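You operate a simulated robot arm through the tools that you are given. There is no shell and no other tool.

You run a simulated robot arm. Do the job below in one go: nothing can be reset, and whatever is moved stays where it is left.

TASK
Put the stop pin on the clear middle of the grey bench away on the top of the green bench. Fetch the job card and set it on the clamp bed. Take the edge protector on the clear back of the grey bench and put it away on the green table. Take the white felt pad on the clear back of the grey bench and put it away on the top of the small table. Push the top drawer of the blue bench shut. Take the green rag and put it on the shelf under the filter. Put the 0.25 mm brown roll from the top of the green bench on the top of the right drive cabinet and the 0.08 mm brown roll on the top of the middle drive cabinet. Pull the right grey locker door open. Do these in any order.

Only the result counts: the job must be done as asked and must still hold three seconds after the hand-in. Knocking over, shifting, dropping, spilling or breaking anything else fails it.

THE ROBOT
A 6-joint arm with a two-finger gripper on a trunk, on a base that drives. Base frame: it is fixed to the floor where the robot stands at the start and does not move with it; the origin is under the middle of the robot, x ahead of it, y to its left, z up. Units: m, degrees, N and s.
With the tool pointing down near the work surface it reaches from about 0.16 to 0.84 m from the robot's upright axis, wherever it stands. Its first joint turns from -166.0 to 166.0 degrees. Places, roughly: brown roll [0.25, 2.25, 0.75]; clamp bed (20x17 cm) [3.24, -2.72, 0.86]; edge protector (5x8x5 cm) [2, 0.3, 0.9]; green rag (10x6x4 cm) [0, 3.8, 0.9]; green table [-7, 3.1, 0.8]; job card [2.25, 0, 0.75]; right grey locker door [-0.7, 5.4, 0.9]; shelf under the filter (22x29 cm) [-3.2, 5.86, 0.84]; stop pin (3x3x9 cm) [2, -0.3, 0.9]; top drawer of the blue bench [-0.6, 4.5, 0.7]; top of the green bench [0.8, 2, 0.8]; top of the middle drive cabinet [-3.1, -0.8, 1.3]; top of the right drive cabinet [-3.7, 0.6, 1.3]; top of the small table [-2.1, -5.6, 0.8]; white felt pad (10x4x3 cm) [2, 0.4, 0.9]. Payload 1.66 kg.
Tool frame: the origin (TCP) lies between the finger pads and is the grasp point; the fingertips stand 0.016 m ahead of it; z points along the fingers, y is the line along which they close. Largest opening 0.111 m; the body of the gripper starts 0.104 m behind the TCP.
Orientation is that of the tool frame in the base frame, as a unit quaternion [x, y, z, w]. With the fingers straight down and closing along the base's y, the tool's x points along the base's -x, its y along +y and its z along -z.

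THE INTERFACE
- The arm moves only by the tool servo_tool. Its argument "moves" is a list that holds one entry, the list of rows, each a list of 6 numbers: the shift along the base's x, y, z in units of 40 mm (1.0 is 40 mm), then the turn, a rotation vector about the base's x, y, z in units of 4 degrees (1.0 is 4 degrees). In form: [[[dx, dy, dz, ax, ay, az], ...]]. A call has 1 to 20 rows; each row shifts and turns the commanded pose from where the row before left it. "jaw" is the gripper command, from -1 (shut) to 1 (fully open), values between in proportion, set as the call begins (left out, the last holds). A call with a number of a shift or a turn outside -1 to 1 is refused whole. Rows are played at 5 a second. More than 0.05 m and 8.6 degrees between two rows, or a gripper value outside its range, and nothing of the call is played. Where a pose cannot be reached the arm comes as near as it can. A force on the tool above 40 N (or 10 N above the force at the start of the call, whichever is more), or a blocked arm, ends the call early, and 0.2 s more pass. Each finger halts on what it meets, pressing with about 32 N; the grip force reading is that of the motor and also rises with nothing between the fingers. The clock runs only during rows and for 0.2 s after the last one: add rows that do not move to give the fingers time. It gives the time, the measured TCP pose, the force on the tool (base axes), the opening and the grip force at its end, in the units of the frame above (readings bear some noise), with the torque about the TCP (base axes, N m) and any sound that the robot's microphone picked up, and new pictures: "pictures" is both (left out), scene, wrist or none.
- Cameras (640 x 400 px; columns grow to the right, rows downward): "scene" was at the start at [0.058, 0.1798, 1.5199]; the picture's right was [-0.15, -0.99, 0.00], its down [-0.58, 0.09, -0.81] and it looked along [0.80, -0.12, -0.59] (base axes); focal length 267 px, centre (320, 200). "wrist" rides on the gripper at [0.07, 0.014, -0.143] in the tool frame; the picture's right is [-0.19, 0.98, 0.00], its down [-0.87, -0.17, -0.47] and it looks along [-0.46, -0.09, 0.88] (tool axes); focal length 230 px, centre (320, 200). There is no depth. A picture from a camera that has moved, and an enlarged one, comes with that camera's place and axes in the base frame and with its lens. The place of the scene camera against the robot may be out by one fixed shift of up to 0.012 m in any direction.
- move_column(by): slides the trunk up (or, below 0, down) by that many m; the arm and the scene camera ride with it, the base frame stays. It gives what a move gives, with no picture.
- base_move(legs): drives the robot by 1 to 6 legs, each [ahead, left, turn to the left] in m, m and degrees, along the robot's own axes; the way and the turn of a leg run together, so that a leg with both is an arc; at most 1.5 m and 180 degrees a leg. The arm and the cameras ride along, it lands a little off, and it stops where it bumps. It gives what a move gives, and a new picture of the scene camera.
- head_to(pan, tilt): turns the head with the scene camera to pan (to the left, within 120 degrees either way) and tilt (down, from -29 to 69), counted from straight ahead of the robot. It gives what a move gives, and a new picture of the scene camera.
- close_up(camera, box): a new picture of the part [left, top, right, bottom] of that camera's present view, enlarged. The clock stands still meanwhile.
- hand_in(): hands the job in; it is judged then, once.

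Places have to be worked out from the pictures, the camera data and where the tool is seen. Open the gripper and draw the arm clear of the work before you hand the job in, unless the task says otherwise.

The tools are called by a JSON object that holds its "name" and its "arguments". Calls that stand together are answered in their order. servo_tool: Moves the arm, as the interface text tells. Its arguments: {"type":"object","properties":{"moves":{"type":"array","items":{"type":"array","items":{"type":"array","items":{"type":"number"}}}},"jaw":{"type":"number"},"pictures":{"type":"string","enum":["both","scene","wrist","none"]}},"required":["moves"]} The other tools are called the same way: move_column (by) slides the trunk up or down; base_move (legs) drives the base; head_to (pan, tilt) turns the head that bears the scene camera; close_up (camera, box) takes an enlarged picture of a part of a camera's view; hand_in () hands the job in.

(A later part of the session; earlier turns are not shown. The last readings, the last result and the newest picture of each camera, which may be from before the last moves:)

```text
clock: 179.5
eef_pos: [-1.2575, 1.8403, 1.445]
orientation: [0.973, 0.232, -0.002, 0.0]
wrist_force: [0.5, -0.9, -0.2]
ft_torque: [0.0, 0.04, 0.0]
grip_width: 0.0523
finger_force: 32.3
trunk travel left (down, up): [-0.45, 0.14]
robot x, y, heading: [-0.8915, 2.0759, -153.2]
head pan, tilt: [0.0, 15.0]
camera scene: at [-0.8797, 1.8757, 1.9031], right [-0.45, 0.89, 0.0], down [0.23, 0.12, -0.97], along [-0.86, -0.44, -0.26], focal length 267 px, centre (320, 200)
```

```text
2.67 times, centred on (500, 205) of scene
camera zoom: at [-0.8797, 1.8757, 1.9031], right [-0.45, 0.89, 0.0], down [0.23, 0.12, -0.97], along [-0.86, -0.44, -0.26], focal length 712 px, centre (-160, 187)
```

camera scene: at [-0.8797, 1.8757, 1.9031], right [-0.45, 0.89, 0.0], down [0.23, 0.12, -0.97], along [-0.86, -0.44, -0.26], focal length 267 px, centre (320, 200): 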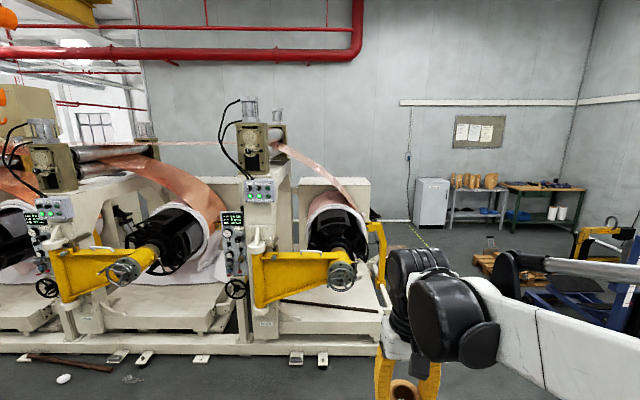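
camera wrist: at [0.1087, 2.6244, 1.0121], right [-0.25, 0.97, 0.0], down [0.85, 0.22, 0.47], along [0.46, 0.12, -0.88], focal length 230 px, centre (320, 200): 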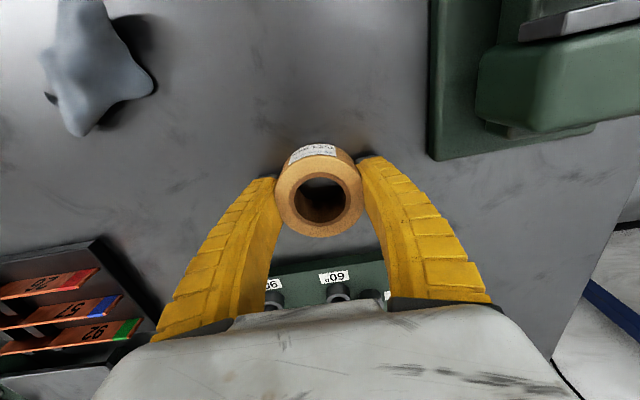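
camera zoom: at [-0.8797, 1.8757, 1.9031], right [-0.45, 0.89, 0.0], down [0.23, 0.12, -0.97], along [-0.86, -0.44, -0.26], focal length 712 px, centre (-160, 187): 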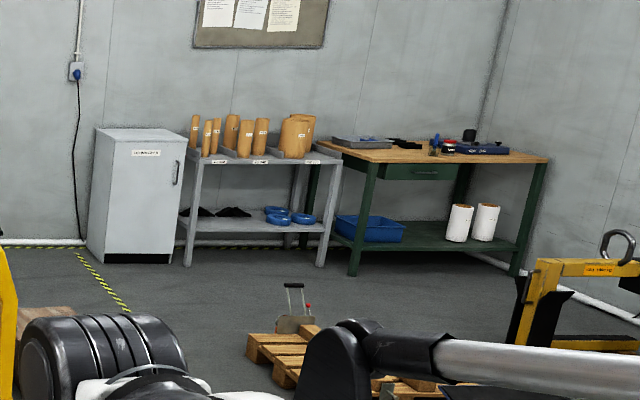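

The cabinet tops must be reached from the back aisle around the machine's right end. I shift right 1.4 m to line up with that passage and look.

{"name": "base_move", "arguments": {"legs": [[0, -1.4, 0]]}}

{"name": "head_to", "arguments": {"pan": 5, "tilt": 25}}

```text
clock: 186.5
eef_pos: [-1.9121, 3.0685, 1.4461]
orientation: [0.967, 0.254, -0.002, 0.0]
wrist_force: [0.1, 0.5, 0.8]
ft_torque: [0.0, -0.03, 0.0]
grip_width: 0.0523
finger_force: 31.8
trunk travel left (down, up): [-0.45, 0.14]
robot x, y, heading: [-1.5616, 3.3213, -150.5]
head pan, tilt: [0.0, 15.0]
camera scene: at [-1.5363, 3.1225, 1.9032], right [-0.49, 0.87, 0.0], down [0.23, 0.13, -0.97], along [-0.84, -0.48, -0.26], focal length 267 px, centre (320, 200)
```

scene: 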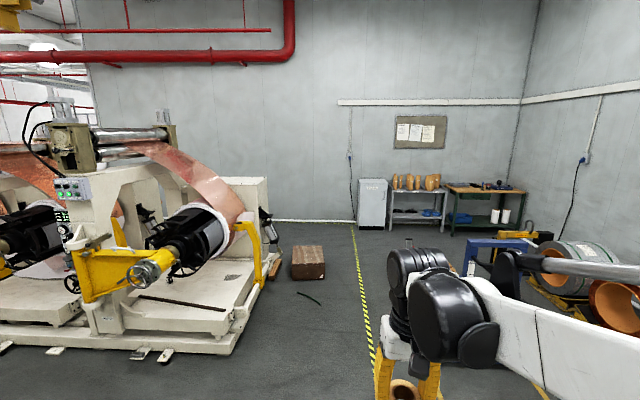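

```text
clock: 187.3
eef_pos: [-1.9121, 3.0681, 1.4459]
orientation: [0.967, 0.254, -0.002, 0.0]
wrist_force: [0.5, 0.7, -0.7]
ft_torque: [-0.02, 0.04, 0.02]
grip_width: 0.0524
finger_force: 32.2
trunk travel left (down, up): [-0.45, 0.14]
robot x, y, heading: [-1.5555, 3.3203, -150.4]
head pan, tilt: [5.0, 25.0]
camera scene: at [-1.5306, 3.116, 1.887], right [-0.57, 0.82, 0.0], down [0.35, 0.24, -0.91], along [-0.75, -0.51, -0.42], focal length 267 px, centre (320, 200)
```

scene: 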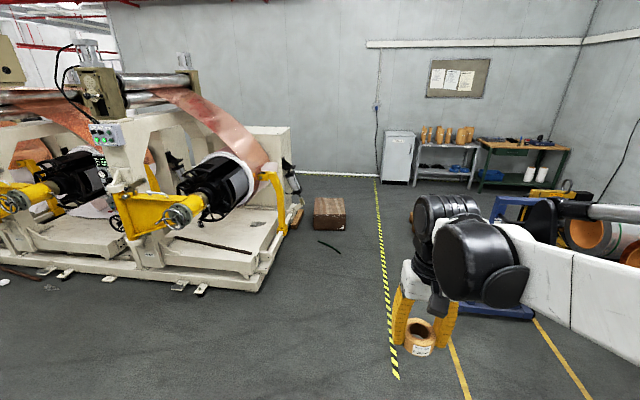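

The crate's near edge lies close to my path, so I shift right slightly and drive along the yellow line.

{"name": "base_move", "arguments": {"legs": [[0, -0.18, -3], [1.4, 0, 0], [0.9, 0, 0]]}}

{"name": "head_to", "arguments": {"pan": 30, "tilt": 35}}

```text
clock: 199.8
eef_pos: [-4.0739, 2.1812, 1.4458]
orientation: [0.971, 0.239, -0.002, 0.0]
wrist_force: [0.5, 0.2, 0.0]
ft_torque: [0.0, -0.03, 0.02]
grip_width: 0.0526
finger_force: 32.1
trunk travel left (down, up): [-0.45, 0.14]
robot x, y, heading: [-3.7149, 2.4189, -152.7]
head pan, tilt: [5.0, 25.0]
camera scene: at [-3.693, 2.2151, 1.8869], right [-0.54, 0.84, 0.0], down [0.36, 0.23, -0.91], along [-0.76, -0.49, -0.42], focal length 267 px, centre (320, 200)
```

scene: 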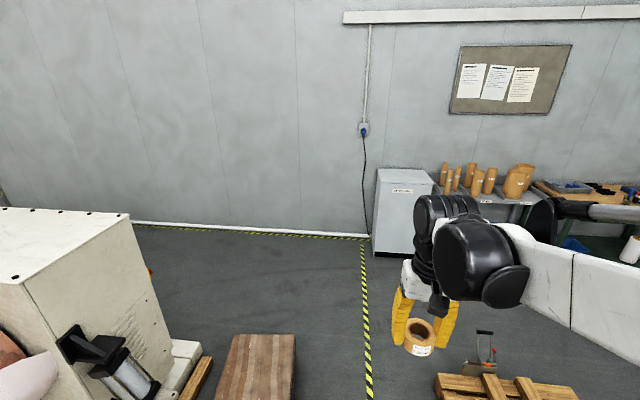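

```text
clock: 200.7
eef_pos: [-4.076, 2.1797, 1.4464]
orientation: [0.971, 0.239, -0.002, -0.001]
wrist_force: [0.7, 0.4, -0.2]
ft_torque: [0.02, 0.02, -0.02]
grip_width: 0.0526
finger_force: 32.0
trunk travel left (down, up): [-0.45, 0.14]
robot x, y, heading: [-3.7115, 2.4198, -152.5]
head pan, tilt: [30.0, 35.0]
camera scene: at [-3.6624, 2.1906, 1.8712], right [-0.84, 0.54, 0.0], down [0.31, 0.48, -0.82], along [-0.44, -0.69, -0.57], focal length 267 px, centre (320, 200)
```

scene: 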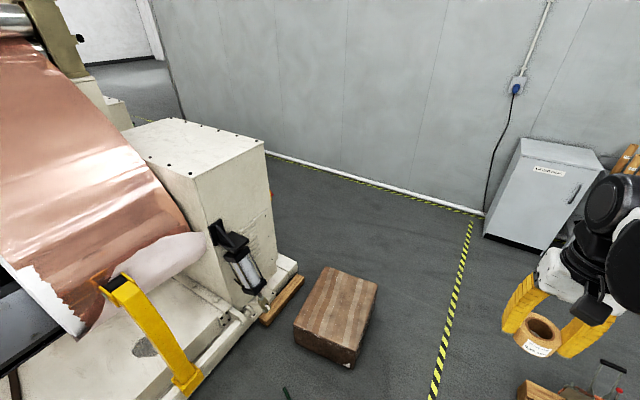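

The right cabinet's top spans about s 2.87–3.31 in depth, with centre near (-3.79, 0.64). I drive past the crate, then left behind the cabinet, and turn to face it.

{"name": "base_move", "arguments": {"legs": [[1.4, 0, 0], [0.55, 0, -0.5], [0, 1.4, 0]]}}

{"name": "base_move", "arguments": {"legs": [[0, 0, 90], [0, 0, 90]]}}

{"name": "head_to", "arguments": {"pan": 0, "tilt": 35}}

```text
clock: 217.0
eef_pos: [-5.1439, 0.023, 1.4471]
orientation: [0.971, 0.24, -0.002, -0.001]
wrist_force: [0.6, 0.0, -0.3]
ft_torque: [0.01, 0.01, 0.01]
grip_width: 0.0523
finger_force: 31.9
trunk travel left (down, up): [-0.45, 0.14]
robot x, y, heading: [-4.7796, 0.2689, -152.1]
head pan, tilt: [30.0, 35.0]
camera scene: at [-4.73, 0.0354, 1.8711], right [-0.85, 0.53, 0.0], down [0.31, 0.49, -0.82], along [-0.44, -0.69, -0.57], focal length 267 px, centre (320, 200)
```

scene: 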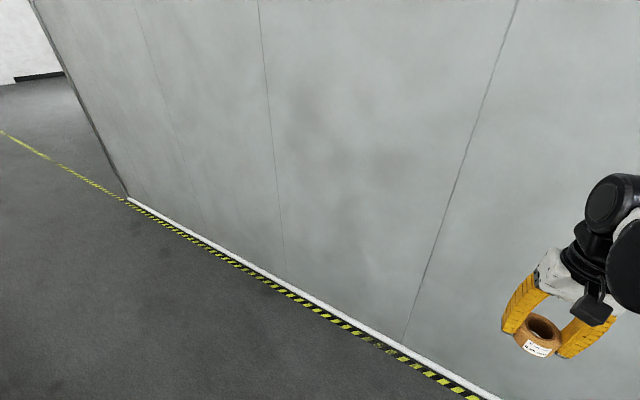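

```text
clock: 225.1
eef_pos: [-4.425, 0.5154, 1.4462]
orientation: [-0.251, 0.968, 0.0, 0.002]
wrist_force: [-0.3, -0.1, 0.2]
ft_torque: [0.01, 0.0, 0.0]
grip_width: 0.0526
finger_force: 32.3
trunk travel left (down, up): [-0.45, 0.14]
robot x, y, heading: [-4.7839, 0.2639, 29.4]
head pan, tilt: [30.0, 35.0]
camera scene: at [-4.8545, 0.5007, 1.8711], right [0.86, -0.51, 0.0], down [-0.29, -0.49, -0.82], along [0.42, 0.7, -0.57], focal length 267 px, centre (320, 200)
```

scene: 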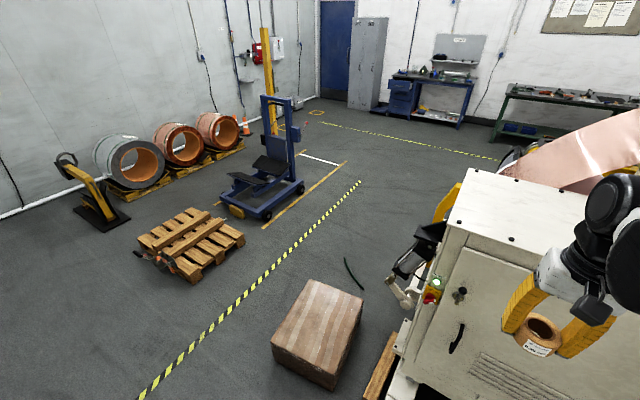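

```text
clock: 226.1
eef_pos: [-4.4258, 0.5159, 1.4459]
orientation: [-0.251, 0.968, 0.0, 0.002]
wrist_force: [-0.9, 0.6, -0.1]
ft_torque: [0.0, 0.0, -0.04]
grip_width: 0.0528
finger_force: 32.0
trunk travel left (down, up): [-0.45, 0.14]
robot x, y, heading: [-4.7807, 0.2689, 29.1]
head pan, tilt: [0.0, 35.0]
camera scene: at [-4.8228, 0.4681, 1.8711], right [0.49, -0.87, 0.0], down [-0.5, -0.28, -0.82], along [0.72, 0.4, -0.57], focal length 267 px, centre (320, 200)
```

scene: 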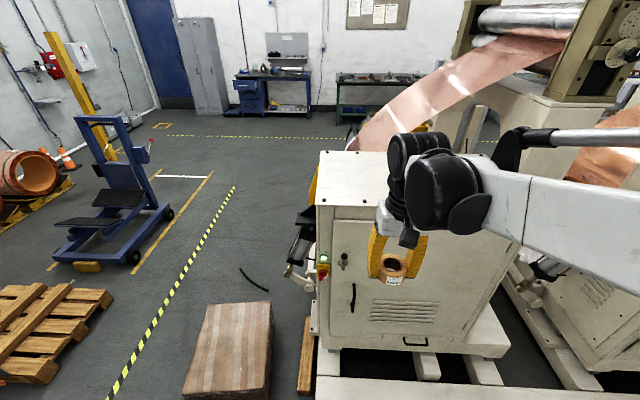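

The back view confirms the top at z≈1.297. I target the spot (-3.80, 0.62) and approach 0.38 m, staying clear of the floor frame.

{"name": "base_move", "arguments": {"legs": [[0.36, -0.12, -2.5]]}}

```text
clock: 228.4
eef_pos: [-4.0472, 0.5647, 1.4462]
orientation: [-0.234, 0.972, -0.001, 0.002]
wrist_force: [0.8, -0.1, -1.5]
ft_torque: [0.04, 0.03, -0.02]
grip_width: 0.0522
finger_force: 32.4
trunk travel left (down, up): [-0.45, 0.14]
robot x, y, heading: [-4.4122, 0.3285, 27.1]
head pan, tilt: [0.0, 35.0]
camera scene: at [-4.4453, 0.5311, 1.8712], right [0.46, -0.89, 0.0], down [-0.51, -0.26, -0.82], along [0.73, 0.37, -0.57], focal length 267 px, centre (320, 200)
```

scene: 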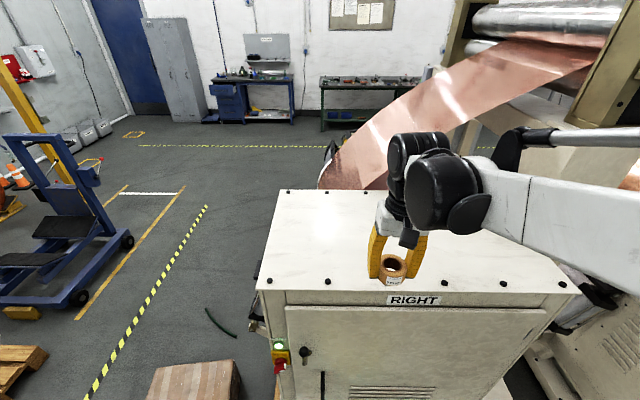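

The cabinet is labelled RIGHT. I extend to (-3.845, 0.598) and descend toward the top.

{"name": "servo_tool", "arguments": {"moves": [[[0.842, 0.138, 0, 0, 0, 0], [0.842, 0.138, 0, 0, 0, 0], [0.842, 0.138, 0, 0, 0, 0], [0.842, 0.138, 0, 0, 0, 0], [0.842, 0.138, 0, 0, 0, 0], [0.842, 0.138, 0, 0, 0, 0], [0, 0, -0.8, 0, 0, 0], [0, 0, -0.8, 0, 0, 0], [0, 0, -0.8, 0, 0, 0], [0, 0, 0, 0, 0, 0]]]}}

{"name": "close_up", "arguments": {"camera": "scene", "box": [330, 180, 490, 280]}}

```text
clock: 230.7
eef_pos: [-3.8442, 0.5987, 1.3512]
orientation: [-0.235, 0.972, 0.0, 0.001]
wrist_force: [-0.1, -0.5, -1.7]
ft_torque: [0.0, 0.0, -0.02]
grip_width: 0.0524
finger_force: 31.9
trunk travel left (down, up): [-0.45, 0.14]
robot x, y, heading: [-4.4093, 0.325, 26.8]
head pan, tilt: [0.0, 35.0]
camera scene: at [-4.4464, 0.5308, 1.8712], right [0.46, -0.89, 0.0], down [-0.51, -0.26, -0.82], along [0.73, 0.37, -0.57], focal length 267 px, centre (320, 200)
camera wrist: at [-3.914, 0.5789, 1.4938], right [-0.28, 0.96, 0.0], down [0.85, 0.24, 0.47], along [0.46, 0.13, -0.88], focal length 230 px, centre (320, 200)
```

scene: 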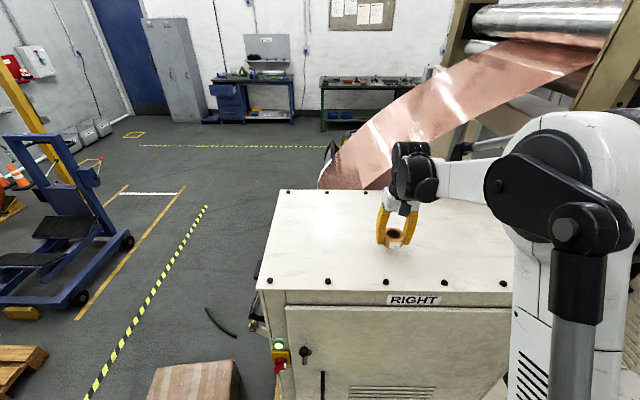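
wrist: 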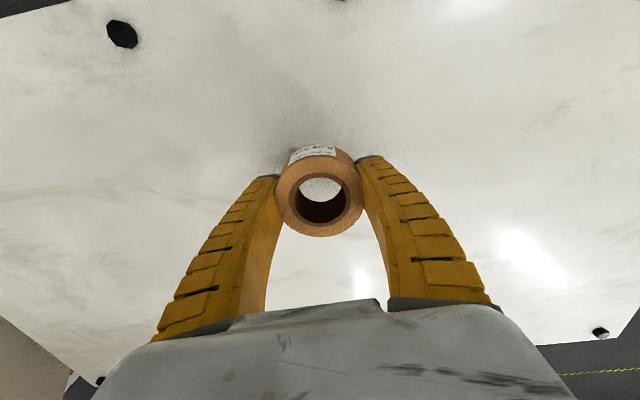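

```text
4.00 times, centred on (410, 230) of scene
camera zoom: at [-4.4464, 0.5308, 1.8712], right [0.46, -0.89, 0.0], down [-0.51, -0.26, -0.82], along [0.73, 0.37, -0.57], focal length 1067 px, centre (-40, 80)
```

zoom: 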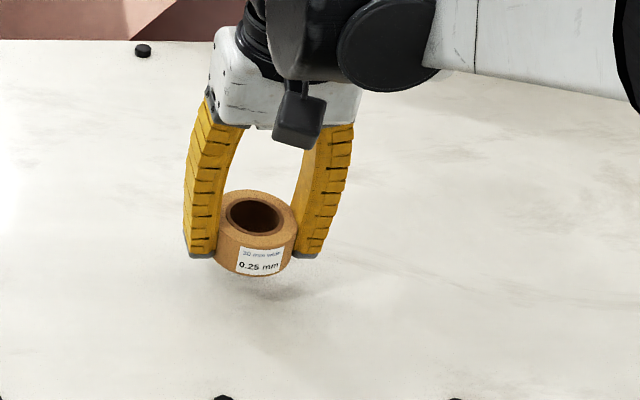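

Above the top now at z 1.351. I lower in small steps until contact.

{"name": "servo_tool", "arguments": {"moves": [[[0, 0, -0.3, 0, 0, 0], [0, 0, -0.2, 0, 0, 0], [0, 0, 0, 0, 0, 0]]], "pictures": "none"}}

{"name": "servo_tool", "arguments": {"moves": [[[0, 0, -0.1, 0, 0, 0], [0, 0, -0.1, 0, 0, 0], [0, 0, 0, 0, 0, 0]]], "pictures": "none"}}

{"name": "servo_tool", "arguments": {"moves": [[[0, 0, -0.1, 0, 0, 0], [0, 0, 0, 0, 0, 0]]], "pictures": "none"}}

```text
clock: 231.4
eef_pos: [-3.8448, 0.5981, 1.3307]
orientation: [-0.234, 0.972, 0.0, 0.002]
wrist_force: [-0.3, 0.9, -0.7]
ft_torque: [-0.01, 0.01, 0.02]
grip_width: 0.0522
finger_force: 32.0
trunk travel left (down, up): [-0.45, 0.14]
robot x, y, heading: [-4.4105, 0.3275, 27.1]
head pan, tilt: [0.0, 35.0]
```

```text
clock: 232.2
eef_pos: [-3.8448, 0.5979, 1.3216]
orientation: [-0.234, 0.972, -0.001, 0.003]
wrist_force: [0.4, 0.5, -1.6]
ft_torque: [0.03, 0.0, 0.02]
grip_width: 0.0523
finger_force: 32.5
trunk travel left (down, up): [-0.45, 0.14]
robot x, y, heading: [-4.4138, 0.3269, 26.9]
head pan, tilt: [0.0, 35.0]
```

```text
clock: 232.8
eef_pos: [-3.8442, 0.5981, 1.3196]
orientation: [-0.234, 0.972, 0.0, 0.002]
wrist_force: [2.6, 0.7, 6.1]
ft_torque: [0.08, 0.05, -0.03]
grip_width: 0.0528
finger_force: 31.9
trunk travel left (down, up): [-0.45, 0.14]
robot x, y, heading: [-4.4127, 0.3284, 27.0]
head pan, tilt: [0.0, 35.0]
```

Contact (6 N) at z 1.320. I open the jaw and rise.

{"name": "servo_tool", "arguments": {"moves": [[[0, 0, 0, 0, 0, 0], [0, 0, 0, 0, 0, 0], [0, 0, 0, 0, 0, 0], [0, 0, 0.5, 0, 0, 0], [0, 0, 1, 0, 0, 0], [0, 0, 1, 0, 0, 0], [0, 0, 1, 0, 0, 0]]], "jaw": 0.5}}

{"name": "close_up", "arguments": {"camera": "scene", "box": [330, 180, 490, 280]}}

```text
clock: 234.4
eef_pos: [-3.8471, 0.5978, 1.4589]
orientation: [-0.234, 0.972, -0.001, 0.002]
wrist_force: [0.2, 1.0, 0.4]
ft_torque: [0.01, -0.03, -0.02]
grip_width: 0.0844
finger_force: 0.9
trunk travel left (down, up): [-0.45, 0.14]
robot x, y, heading: [-4.4122, 0.3286, 27.2]
head pan, tilt: [0.0, 35.0]
camera scene: at [-4.4472, 0.5304, 1.8712], right [0.46, -0.89, 0.0], down [-0.51, -0.26, -0.82], along [0.73, 0.37, -0.57], focal length 267 px, centre (320, 200)
camera wrist: at [-3.9159, 0.5775, 1.6023], right [-0.28, 0.96, 0.0], down [0.84, 0.24, 0.48], along [0.46, 0.13, -0.88], focal length 230 px, centre (320, 200)
```

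scene: 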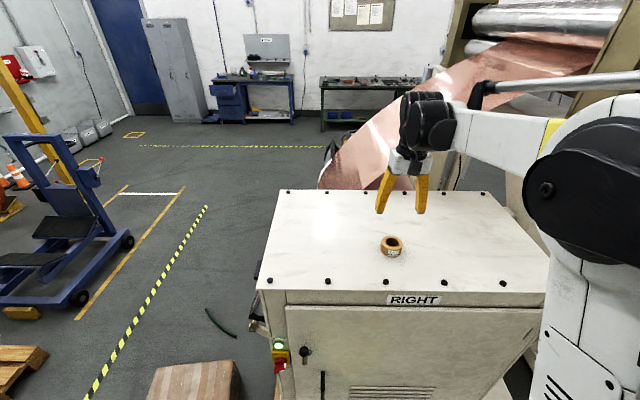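
wrist: 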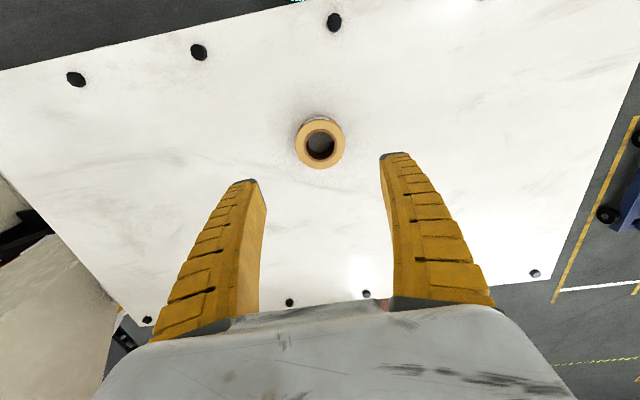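

```text
4.00 times, centred on (410, 230) of scene
camera zoom: at [-4.4472, 0.5304, 1.8712], right [0.46, -0.89, 0.0], down [-0.51, -0.26, -0.82], along [0.73, 0.37, -0.57], focal length 1067 px, centre (-40, 80)
```

zoom: 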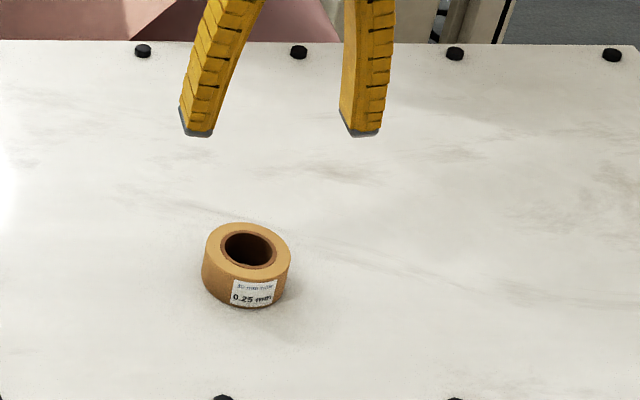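

The 0.25 mm roll stands on the RIGHT cabinet. I retract and drive back to the green bench for the 0.08 mm roll, following the same passage.

{"name": "servo_tool", "arguments": {"moves": [[[-0.85, -0.43, 0, 0, 0, 0], [-0.85, -0.43, 0, 0, 0, 0], [-0.85, -0.43, 0, 0, 0, 0], [-0.85, -0.43, 0, 0, 0, 0], [-0.85, -0.43, 0, 0, 0, 0], [-0.85, -0.43, 0, 0, 0, 0]]], "pictures": "none"}}

{"name": "base_move", "arguments": {"legs": [[-0.38, 0, 0], [0, 1.5, 0]]}}

```text
clock: 235.8
eef_pos: [-4.0499, 0.4952, 1.4587]
orientation: [-0.235, 0.972, 0.0, 0.002]
wrist_force: [-0.3, -0.1, -0.5]
ft_torque: [0.02, -0.08, -0.03]
grip_width: 0.0841
finger_force: 0.9
trunk travel left (down, up): [-0.45, 0.14]
robot x, y, heading: [-4.4099, 0.327, 27.0]
head pan, tilt: [0.0, 35.0]
```

```text
clock: 245.1
eef_pos: [-5.0209, 1.6142, 1.4582]
orientation: [-0.217, 0.976, -0.001, 0.001]
wrist_force: [0.4, -0.1, -0.1]
ft_torque: [-0.02, 0.03, 0.0]
grip_width: 0.0843
finger_force: 0.6
trunk travel left (down, up): [-0.45, 0.14]
robot x, y, heading: [-5.3911, 1.4592, 25.2]
head pan, tilt: [0.0, 35.0]
camera scene: at [-5.4182, 1.6631, 1.8711], right [0.42, -0.91, 0.0], down [-0.52, -0.24, -0.82], along [0.74, 0.35, -0.57], focal length 267 px, centre (320, 200)
```

scene: 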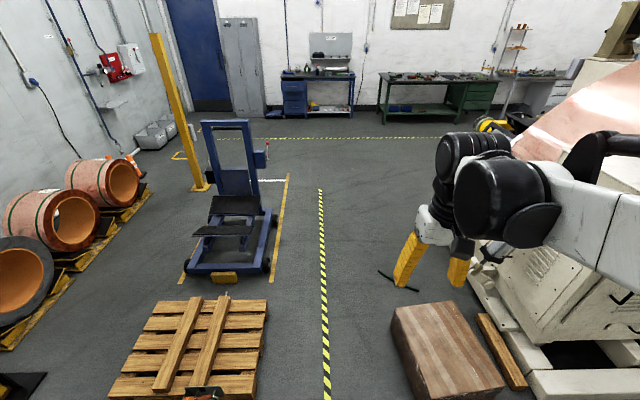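

I correct heading and lateral offset, then drive ahead along the corridor.

{"name": "base_move", "arguments": {"legs": [[0, 0.15, 1.4], [1.5, 0, 0], [1.5, 0, 0], [0.9, 0, 0]]}}

```text
clock: 264.9
eef_pos: [-1.6145, 3.5342, 1.4582]
orientation: [-0.243, 0.97, -0.001, 0.003]
wrist_force: [0.5, 0.7, -0.6]
ft_torque: [-0.02, -0.01, -0.02]
grip_width: 0.0845
finger_force: 0.8
trunk travel left (down, up): [-0.45, 0.14]
robot x, y, heading: [-1.9742, 3.3604, 28.0]
head pan, tilt: [0.0, 35.0]
camera scene: at [-2.0125, 3.562, 1.8711], right [0.47, -0.88, 0.0], down [-0.51, -0.27, -0.82], along [0.72, 0.39, -0.57], focal length 267 px, centre (320, 200)
```

scene: 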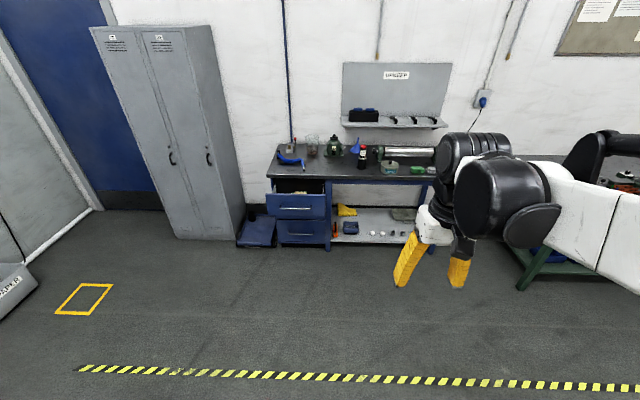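

I'm now facing the lockers and the blue bench with its open drawer, hand empty. I'll do the drawer and locker now. Let me zoom.

{"name": "close_up", "arguments": {"camera": "scene", "box": [220, 110, 476, 270]}}

{"name": "close_up", "arguments": {"camera": "scene", "box": [80, 0, 336, 160]}}

{"name": "close_up", "arguments": {"camera": "scene", "box": [80, 120, 336, 280]}}

```text
2.50 times, centred on (348, 190) of scene
camera zoom: at [-2.0125, 3.562, 1.8711], right [0.47, -0.88, 0.0], down [-0.51, -0.27, -0.82], along [0.72, 0.39, -0.57], focal length 667 px, centre (250, 225)
```

zoom: 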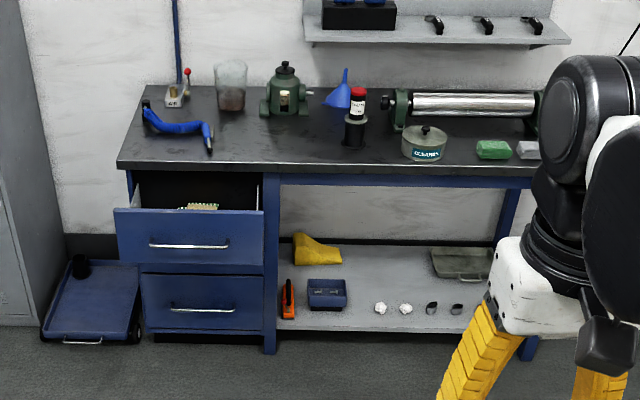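

```text
2.50 times, centred on (208, 80) of scene
camera zoom: at [-2.0125, 3.562, 1.8711], right [0.47, -0.88, 0.0], down [-0.51, -0.27, -0.82], along [0.72, 0.39, -0.57], focal length 667 px, centre (600, 500)
```

zoom: 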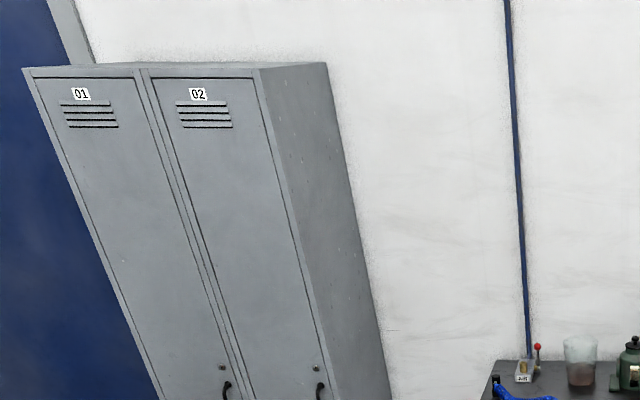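

```text
2.50 times, centred on (208, 200) of scene
camera zoom: at [-2.0125, 3.562, 1.8711], right [0.47, -0.88, 0.0], down [-0.51, -0.27, -0.82], along [0.72, 0.39, -0.57], focal length 667 px, centre (600, 200)
```

zoom: 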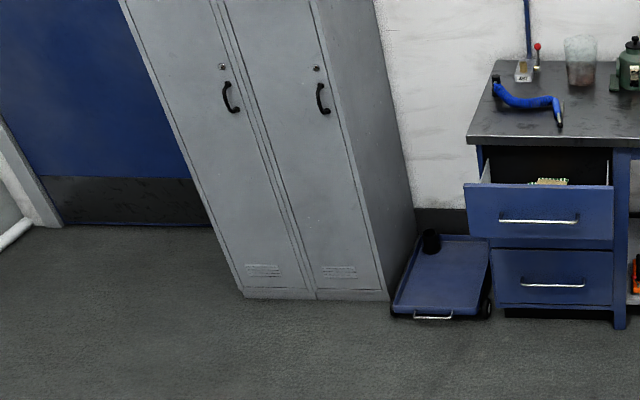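

The drawer is open by a good amount, and the right locker (02) has a vertical loop handle. For both I need the tool pointing forward, so I extend the arm a bit and pitch the tool up to horizontal.

{"name": "servo_tool", "arguments": {"moves": [[[0.28, 0.15, -0.3, 0.47, -0.883, 0], [0.28, 0.15, -0.3, 0.47, -0.883, 0], [0.28, 0.15, -0.3, 0.47, -0.883, 0], [0.28, 0.15, -0.3, 0.47, -0.883, 0], [0.28, 0.15, -0.3, 0.47, -0.883, 0], [0.28, 0.15, -0.3, 0.47, -0.883, 0], [0.28, 0.15, -0.3, 0.47, -0.883, 0], [0.28, 0.15, -0.3, 0.47, -0.883, 0], [0.28, 0.15, -0.3, 0.47, -0.883, 0], [0.28, 0.15, -0.3, 0.47, -0.883, 0]]], "jaw": -1}}

```text
clock: 267.1
eef_pos: [-1.501, 3.5941, 1.339]
orientation: [-0.228, 0.911, 0.083, 0.334]
wrist_force: [-0.1, -0.7, -1.0]
ft_torque: [0.03, -0.02, 0.04]
grip_width: 0.0
finger_force: 28.7
trunk travel left (down, up): [-0.45, 0.14]
robot x, y, heading: [-1.9767, 3.3575, 28.2]
head pan, tilt: [0.0, 35.0]
camera scene: at [-2.0115, 3.5624, 1.8711], right [0.47, -0.88, 0.0], down [-0.51, -0.27, -0.82], along [0.72, 0.39, -0.57], focal length 267 px, centre (320, 200)
camera wrist: at [-1.6366, 3.538, 1.4043], right [-0.33, 0.93, 0.12], down [0.39, 0.02, 0.92], along [0.86, 0.35, -0.37], focal length 230 px, centre (320, 200)
```

scene: 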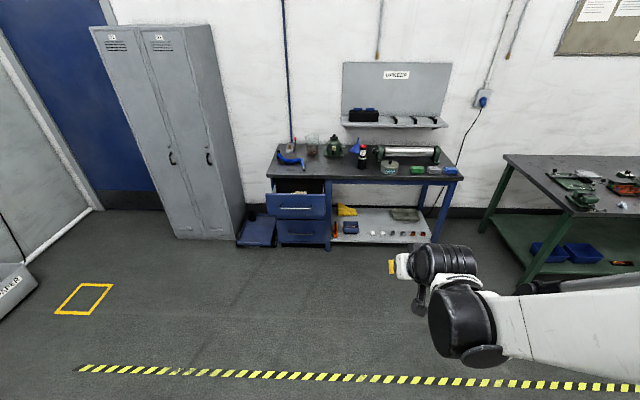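
wrist: 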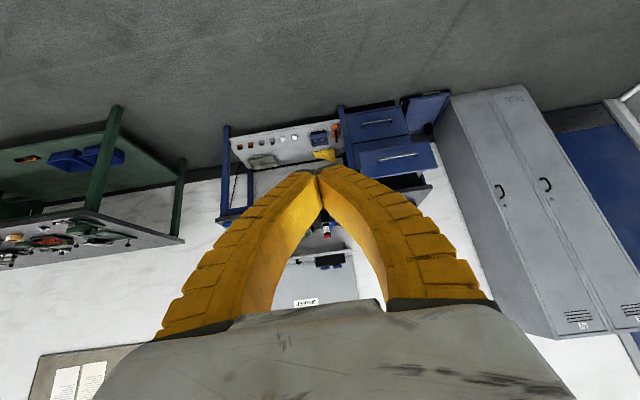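

40° done; I continue to about 88° so the tool points forward horizontally.

{"name": "servo_tool", "arguments": {"moves": [[[0.25, 0.13, -0.3, 0.47, -0.883, 0], [0.25, 0.13, -0.3, 0.47, -0.883, 0], [0.25, 0.13, -0.3, 0.47, -0.883, 0], [0.25, 0.13, -0.3, 0.47, -0.883, 0], [0.25, 0.13, -0.3, 0.47, -0.883, 0], [0.25, 0.13, -0.3, 0.47, -0.883, 0], [0.25, 0.13, -0.3, 0.47, -0.883, 0], [0.25, 0.13, -0.3, 0.47, -0.883, 0], [0.25, 0.13, -0.3, 0.47, -0.883, 0], [0.25, 0.13, -0.3, 0.47, -0.883, 0], [0.25, 0.13, -0.3, 0.47, -0.883, 0], [0.25, 0.13, -0.3, 0.47, -0.883, 0]]]}}

```text
clock: 269.6
eef_pos: [-1.2947, 3.6986, 1.3269]
orientation: [-0.175, 0.7, 0.167, 0.672]
wrist_force: [0.5, -0.3, 0.1]
ft_torque: [-0.06, -0.01, -0.06]
grip_width: 0.0
finger_force: 28.0
out of reach, approached as far as the arm can: row 4, 5, 6, 7, 8, 9, 10, 11, 12
trunk travel left (down, up): [-0.45, 0.14]
robot x, y, heading: [-1.9729, 3.3632, 28.1]
head pan, tilt: [0.0, 35.0]
camera scene: at [-2.012, 3.5623, 1.8711], right [0.47, -0.88, 0.0], down [-0.51, -0.27, -0.82], along [0.72, 0.39, -0.57], focal length 267 px, centre (320, 200)
camera wrist: at [-1.4295, 3.6435, 1.2645], right [-0.45, 0.87, 0.19], down [-0.31, -0.35, 0.88], along [0.84, 0.34, 0.43], focal length 230 px, centre (320, 200)
```

scene: 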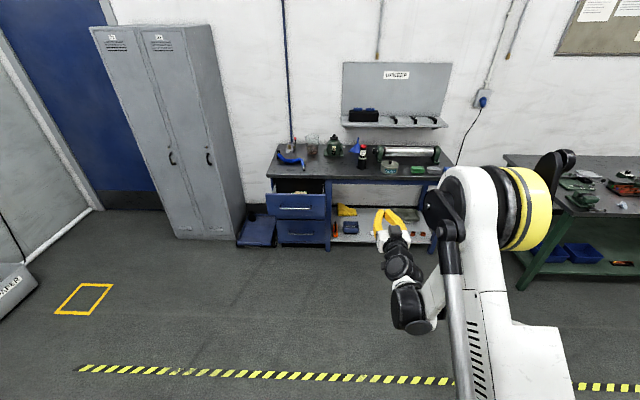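
wrist: 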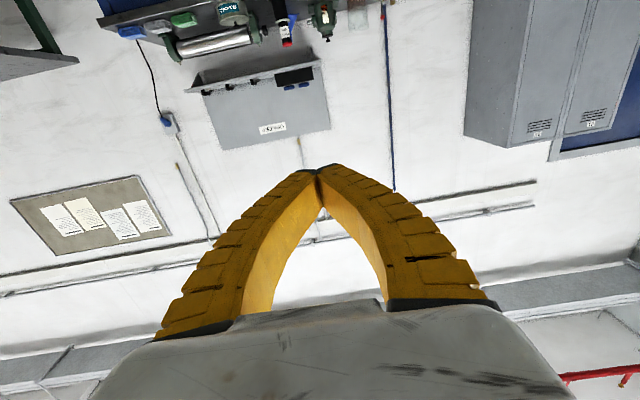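

The tool points forward, but several rows were out of reach. I retract 0.1 m and lower to see where the arm can move.

{"name": "servo_tool", "arguments": {"moves": [[[-0.44, -0.235, 0, 0, 0, 0], [-0.44, -0.235, 0, 0, 0, 0], [-0.44, -0.235, 0, 0, 0, 0], [-0.44, -0.235, 0, 0, 0, 0], [-0.44, -0.235, -0.3, 0, 0, 0], [0, 0, -0.5, 0, 0, 0], [0, 0, 0, 0, 0, 0]]], "pictures": "none"}}

```text
clock: 271.2
eef_pos: [-1.3162, 3.6836, 1.362]
orientation: [-0.174, 0.698, 0.167, 0.674]
wrist_force: [-0.1, 0.1, -0.2]
ft_torque: [0.03, -0.03, 0.01]
grip_width: 0.0
finger_force: 28.7
out of reach, approached as far as the arm can: row 1, 2, 3, 4, 5, 6
trunk travel left (down, up): [-0.45, 0.14]
robot x, y, heading: [-1.9742, 3.3605, 28.0]
head pan, tilt: [0.0, 35.0]
```

It looks like the wrist is too close to the shoulder. I push the commanded pose outward by 0.3 m.

{"name": "servo_tool", "arguments": {"moves": [[[0.83, 0.44, 0, 0, 0, 0], [0.83, 0.44, 0, 0, 0, 0], [0.83, 0.44, 0, 0, 0, 0], [0.83, 0.44, 0, 0, 0, 0], [0.83, 0.44, 0, 0, 0, 0], [0.83, 0.44, 0, 0, 0, 0], [0.83, 0.44, 0, 0, 0, 0], [0.83, 0.44, 0, 0, 0, 0], [0, 0, 0, 0, 0, 0]]], "pictures": "scene"}}

```text
clock: 273.2
eef_pos: [-1.0508, 3.8256, 1.3619]
orientation: [-0.173, 0.697, 0.167, 0.675]
wrist_force: [0.1, 0.5, -0.6]
ft_torque: [0.0, -0.01, 0.01]
grip_width: 0.0
finger_force: 28.7
trunk travel left (down, up): [-0.45, 0.14]
robot x, y, heading: [-1.9739, 3.3626, 28.2]
head pan, tilt: [0.0, 35.0]
camera scene: at [-2.0139, 3.5611, 1.8713], right [0.47, -0.88, 0.0], down [-0.51, -0.27, -0.82], along [0.72, 0.39, -0.57], focal length 267 px, centre (320, 200)
```

scene: 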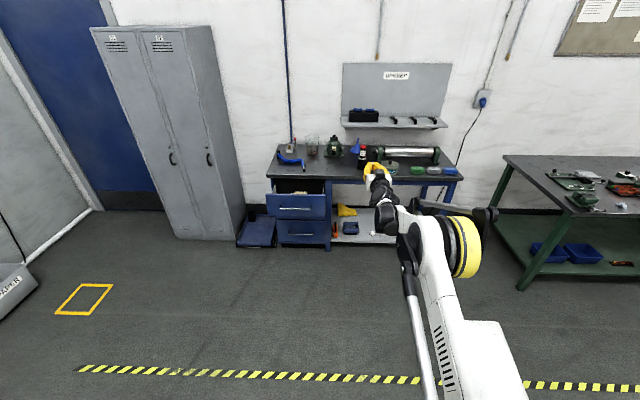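

In reach now at 1.03 m ahead. I lower the trunk by 0.4 m, then move the base left toward the drawer's centre line.

{"name": "move_column", "arguments": {"by": -0.4}}

{"name": "base_move", "arguments": {"legs": [[0, 0.42, -1.4]]}}

{"name": "close_up", "arguments": {"camera": "scene", "box": [240, 100, 496, 260]}}

```text
clock: 277.1
eef_pos: [-1.051, 3.8243, 0.9617]
orientation: [-0.174, 0.697, 0.168, 0.675]
wrist_force: [0.5, -0.5, -0.3]
ft_torque: [-0.01, -0.01, -0.01]
grip_width: 0.0
finger_force: 28.9
trunk travel left (down, up): [-0.05, 0.54]
robot x, y, heading: [-1.9731, 3.3592, 28.0]
head pan, tilt: [0.0, 35.0]
```

```text
clock: 279.7
eef_pos: [-1.2403, 4.187, 0.9607]
orientation: [-0.168, 0.698, 0.162, 0.677]
wrist_force: [-0.3, 0.4, 0.0]
ft_torque: [0.0, 0.01, -0.01]
grip_width: 0.0
finger_force: 28.5
trunk travel left (down, up): [-0.05, 0.54]
robot x, y, heading: [-2.172, 3.7393, 27.5]
head pan, tilt: [0.0, 35.0]
camera scene: at [-2.2072, 3.9398, 1.4711], right [0.46, -0.89, 0.0], down [-0.51, -0.26, -0.82], along [0.73, 0.37, -0.57], focal length 267 px, centre (320, 200)
```

scene: 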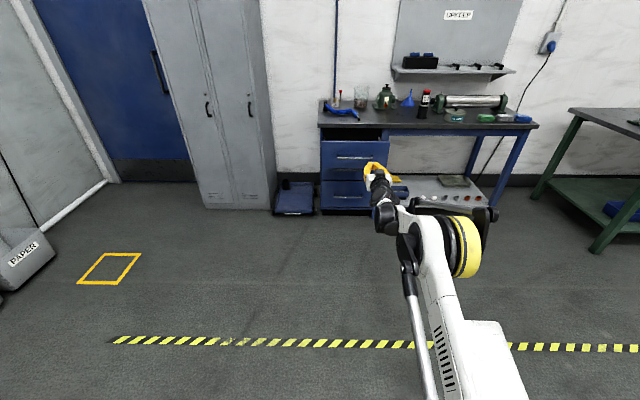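

```text
2.50 times, centred on (368, 180) of scene
camera zoom: at [-2.2072, 3.9398, 1.4711], right [0.46, -0.89, 0.0], down [-0.51, -0.26, -0.82], along [0.73, 0.37, -0.57], focal length 667 px, centre (200, 250)
```

zoom: 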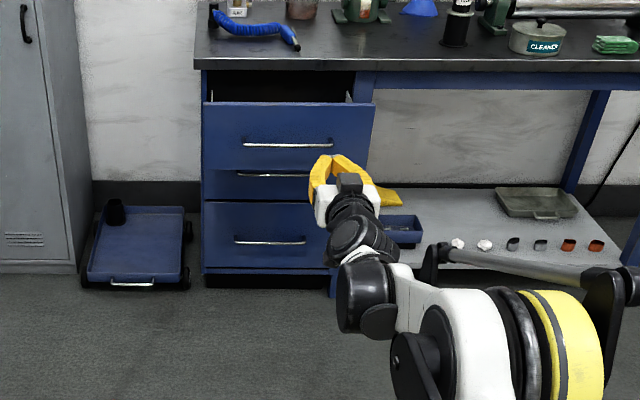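

The drawer's front face is at about z 0.61–0.81, protruding about 0.17 m past the bench edge, and my TCP is already on its centre line. I lower the tool to z≈0.755 and retract to about 0.85 m.

{"name": "servo_tool", "arguments": {"moves": [[[0, 0, -0.86, 0, 0, 0], [0, 0, -0.86, 0, 0, 0], [0, 0, -0.86, 0, 0, 0], [0, 0, -0.86, 0, 0, 0], [0, 0, -0.86, 0, 0, 0], [0, 0, -0.86, 0, 0, 0], [-0.8, -0.41, 0, 0, 0, 0], [-0.8, -0.41, 0, 0, 0, 0], [-0.8, -0.41, 0, 0, 0, 0], [-0.8, -0.41, 0, 0, 0, 0]]], "pictures": "none"}}

```text
clock: 281.9
eef_pos: [-1.429, 4.0956, 0.8168]
orientation: [-0.168, 0.698, 0.163, 0.677]
wrist_force: [-0.2, -1.4, 0.8]
ft_torque: [0.02, -0.03, 0.03]
grip_width: 0.0
finger_force: 28.5
out of reach, approached as far as the arm can: row 3, 4, 5, 6
trunk travel left (down, up): [-0.05, 0.54]
robot x, y, heading: [-2.1726, 3.7343, 27.0]
head pan, tilt: [0.0, 35.0]
```

The arm bottoms out at z≈0.817 with a level tool. I lower the trunk its last 5 cm and pitch the tool slightly down.

{"name": "move_column", "arguments": {"by": -0.05}}

{"name": "servo_tool", "arguments": {"moves": [[[0, 0, -0.1, -0.46, 0.888, 0], [0, 0, -0.2, -0.46, 0.888, 0], [0, 0, -0.2, -0.46, 0.888, 0], [0, 0, -0.2, -0.46, 0.888, 0], [0, 0, 0, 0, 0, 0]]], "pictures": "scene"}}

```text
clock: 282.8
eef_pos: [-1.4258, 4.0963, 0.7667]
orientation: [-0.167, 0.699, 0.161, 0.677]
wrist_force: [-0.6, 0.6, -0.3]
ft_torque: [0.02, -0.01, 0.0]
grip_width: 0.0
finger_force: 28.9
trunk travel left (down, up): [0.0, 0.59]
robot x, y, heading: [-2.173, 3.7364, 27.1]
head pan, tilt: [0.0, 35.0]
```

```text
clock: 284.0
eef_pos: [-1.4283, 4.0979, 0.7375]
orientation: [-0.19, 0.786, 0.137, 0.572]
wrist_force: [-0.1, 0.0, 0.3]
ft_torque: [-0.01, -0.01, -0.01]
grip_width: 0.0
finger_force: 28.4
trunk travel left (down, up): [0.0, 0.59]
robot x, y, heading: [-2.1727, 3.7357, 27.0]
head pan, tilt: [0.0, 35.0]
camera scene: at [-2.2072, 3.9397, 1.4212], right [0.46, -0.89, 0.0], down [-0.51, -0.26, -0.82], along [0.73, 0.37, -0.57], focal length 267 px, centre (320, 200)
```

scene: 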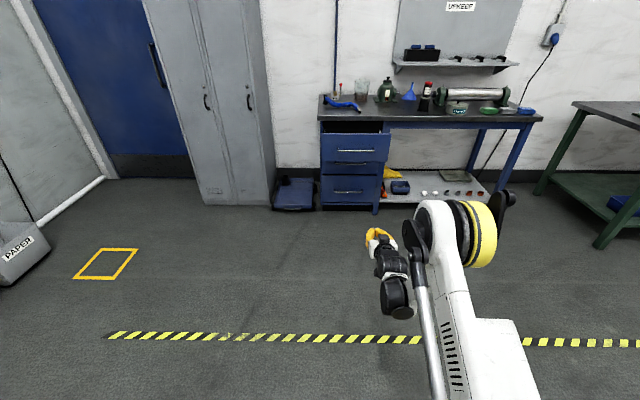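

TCP is on the drawer's centre line at z 0.738. I raise it 1.5 cm and drive ahead 0.74 m so the tips are just short of the drawer front.

{"name": "servo_tool", "arguments": {"moves": [[[0, 0, 0.4, 0, 0, 0], [0, 0, 0, 0, 0, 0]]], "pictures": "none"}}

{"name": "base_move", "arguments": {"legs": [[0.72, 0, -0.4]]}}

{"name": "close_up", "arguments": {"camera": "scene", "box": [280, 100, 440, 200]}}

```text
clock: 284.6
eef_pos: [-1.4272, 4.0974, 0.7542]
orientation: [-0.19, 0.785, 0.137, 0.573]
wrist_force: [-0.2, 0.1, 0.1]
ft_torque: [0.01, -0.03, 0.0]
grip_width: 0.0001
finger_force: 28.4
trunk travel left (down, up): [0.0, 0.59]
robot x, y, heading: [-2.1706, 3.738, 27.2]
head pan, tilt: [0.0, 35.0]
```

```text
clock: 288.5
eef_pos: [-0.7933, 4.4262, 0.7531]
orientation: [-0.19, 0.785, 0.137, 0.574]
wrist_force: [0.4, 0.2, 0.8]
ft_torque: [0.01, -0.03, -0.02]
grip_width: 0.0
finger_force: 28.5
trunk travel left (down, up): [0.0, 0.59]
robot x, y, heading: [-1.538, 4.0623, 27.3]
head pan, tilt: [0.0, 35.0]
camera scene: at [-1.5725, 4.2668, 1.4212], right [0.46, -0.89, 0.0], down [-0.51, -0.26, -0.82], along [0.73, 0.38, -0.57], focal length 267 px, centre (320, 200)
```

scene: 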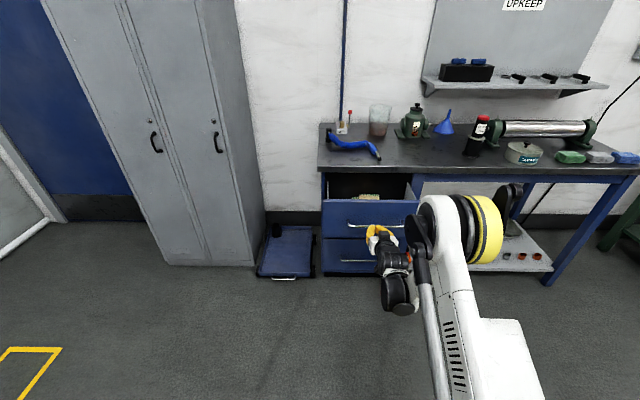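

```text
4.00 times, centred on (360, 150) of scene
camera zoom: at [-1.5725, 4.2668, 1.4212], right [0.46, -0.89, 0.0], down [-0.51, -0.26, -0.82], along [0.73, 0.38, -0.57], focal length 1067 px, centre (160, 400)
```

zoom: 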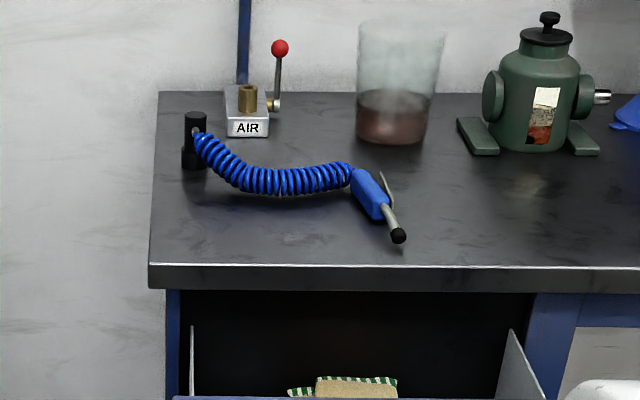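

Tips are about 0.1 m from the drawer face. I push ahead in 2 cm rows.

{"name": "servo_tool", "arguments": {"moves": [[[0.447, 0.224, 0, 0, 0, 0], [0.447, 0.224, 0, 0, 0, 0], [0.447, 0.224, 0, 0, 0, 0], [0.447, 0.224, 0, 0, 0, 0], [0.447, 0.224, 0, 0, 0, 0], [0.447, 0.224, 0, 0, 0, 0], [0.447, 0.224, 0, 0, 0, 0], [0.447, 0.224, 0, 0, 0, 0], [0.447, 0.224, 0, 0, 0, 0]]], "pictures": "scene"}}

{"name": "close_up", "arguments": {"camera": "scene", "box": [280, 170, 440, 270]}}

```text
clock: 290.5
eef_pos: [-0.6324, 4.5082, 0.7535]
orientation: [-0.19, 0.785, 0.137, 0.573]
wrist_force: [0.7, 0.1, -0.1]
ft_torque: [0.02, 0.01, -0.02]
grip_width: 0.0
finger_force: 28.7
trunk travel left (down, up): [0.0, 0.59]
robot x, y, heading: [-1.5324, 4.0648, 27.1]
head pan, tilt: [0.0, 35.0]
camera scene: at [-1.5724, 4.2668, 1.4211], right [0.46, -0.89, 0.0], down [-0.51, -0.26, -0.82], along [0.73, 0.38, -0.57], focal length 267 px, centre (320, 200)
```

scene: 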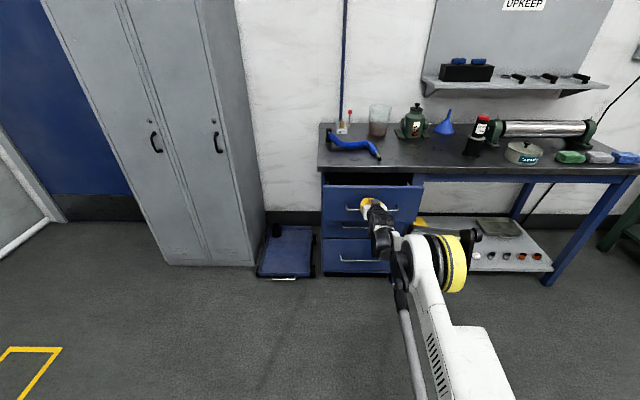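

```text
4.00 times, centred on (360, 220) of scene
camera zoom: at [-1.5724, 4.2668, 1.4211], right [0.46, -0.89, 0.0], down [-0.51, -0.26, -0.82], along [0.73, 0.38, -0.57], focal length 1067 px, centre (160, 120)
```

zoom: 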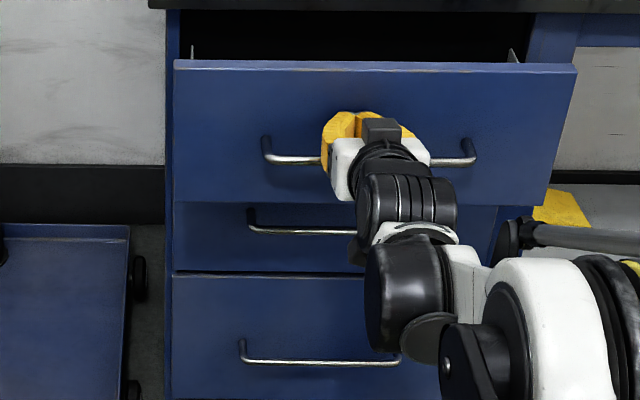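

The drawer is moving in. I push further.

{"name": "servo_tool", "arguments": {"moves": [[[0.447, 0.224, 0, 0, 0, 0], [0.447, 0.224, 0, 0, 0, 0], [0.447, 0.224, 0, 0, 0, 0], [0.447, 0.224, 0, 0, 0, 0], [0.447, 0.224, 0, 0, 0, 0]]], "pictures": "none"}}

{"name": "close_up", "arguments": {"camera": "scene", "box": [280, 170, 440, 270]}}

```text
clock: 291.7
eef_pos: [-0.6037, 4.5219, 0.7969]
orientation: [-0.192, 0.785, 0.138, 0.573]
wrist_force: [-0.9, 0.2, 0.8]
ft_torque: [-0.03, 0.02, -0.01]
grip_width: 0.0001
finger_force: 28.9
out of reach, approached as far as the arm can: row 1, 2, 3, 4, 5
trunk travel left (down, up): [0.0, 0.59]
robot x, y, heading: [-1.5391, 4.0599, 27.5]
head pan, tilt: [0.0, 35.0]
```

```text
4.00 times, centred on (360, 220) of scene
camera zoom: at [-1.5725, 4.2668, 1.4212], right [0.46, -0.89, 0.0], down [-0.51, -0.26, -0.82], along [0.73, 0.38, -0.57], focal length 1067 px, centre (160, 120)
```

zoom: 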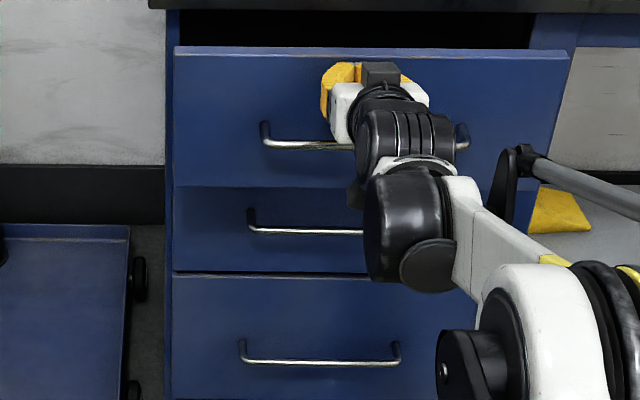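

Reach limit; the tool rose. I retract and lower it, then move the base closer before pushing again.

{"name": "servo_tool", "arguments": {"moves": [[[-0.6, -0.3, 0, 0, 0, 0], [-0.7, -0.35, -0.3, 0, 0, 0], [-0.7, -0.35, -0.4, 0, 0, 0], [-0.7, -0.35, -0.4, 0, 0, 0], [0, 0, 0, 0, 0, 0]]], "pictures": "none"}}

{"name": "base_move", "arguments": {"legs": [[0.12, 0, -0.4]]}}

```text
clock: 292.9
eef_pos: [-0.7097, 4.4696, 0.7555]
orientation: [-0.191, 0.785, 0.137, 0.573]
wrist_force: [0.2, 0.5, 0.0]
ft_torque: [-0.01, 0.0, -0.01]
grip_width: 0.0
finger_force: 28.5
trunk travel left (down, up): [0.0, 0.59]
robot x, y, heading: [-1.5366, 4.0639, 27.2]
head pan, tilt: [0.0, 35.0]
```

```text
clock: 294.2
eef_pos: [-0.6003, 4.5187, 0.756]
orientation: [-0.188, 0.786, 0.135, 0.574]
wrist_force: [-0.2, -0.1, -0.7]
ft_torque: [0.01, -0.02, -0.04]
grip_width: 0.0001
finger_force: 28.4
trunk travel left (down, up): [0.0, 0.59]
robot x, y, heading: [-1.43, 4.1184, 26.8]
head pan, tilt: [0.0, 35.0]
camera scene: at [-1.4637, 4.3218, 1.4211], right [0.45, -0.89, 0.0], down [-0.51, -0.26, -0.82], along [0.73, 0.37, -0.57], focal length 267 px, centre (320, 200)
```

scene: 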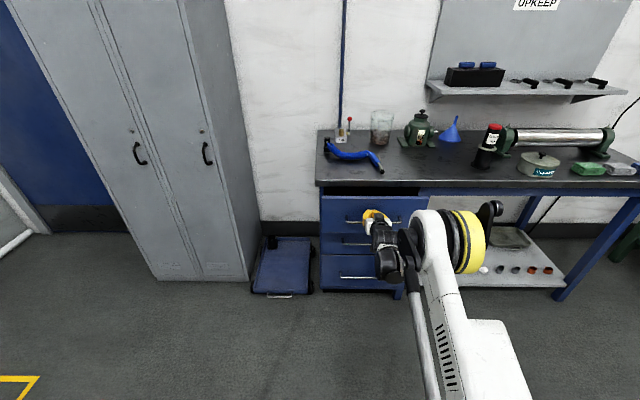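

TCP ahead is 0.92 m now; I push until the drawer stops.

{"name": "servo_tool", "arguments": {"moves": [[[0.447, 0.224, 0, 0, 0, 0], [0.447, 0.224, 0, 0, 0, 0], [0.447, 0.224, 0, 0, 0, 0], [0.447, 0.224, 0, 0, 0, 0]]], "pictures": "none"}}

{"name": "close_up", "arguments": {"camera": "scene", "box": [280, 170, 440, 270]}}

```text
clock: 295.2
eef_pos: [-0.5279, 4.5539, 0.7563]
orientation: [-0.187, 0.786, 0.135, 0.573]
wrist_force: [-0.1, 0.2, 0.1]
ft_torque: [0.0, 0.02, 0.03]
grip_width: 0.0
finger_force: 28.2
trunk travel left (down, up): [0.0, 0.59]
robot x, y, heading: [-1.4302, 4.119, 26.7]
head pan, tilt: [0.0, 35.0]
```

```text
4.00 times, centred on (360, 220) of scene
camera zoom: at [-1.4637, 4.3219, 1.4211], right [0.45, -0.89, 0.0], down [-0.51, -0.26, -0.82], along [0.73, 0.37, -0.57], focal length 1067 px, centre (160, 120)
```

zoom: 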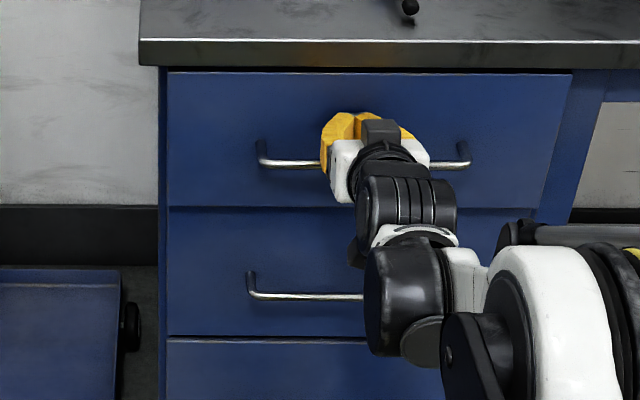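

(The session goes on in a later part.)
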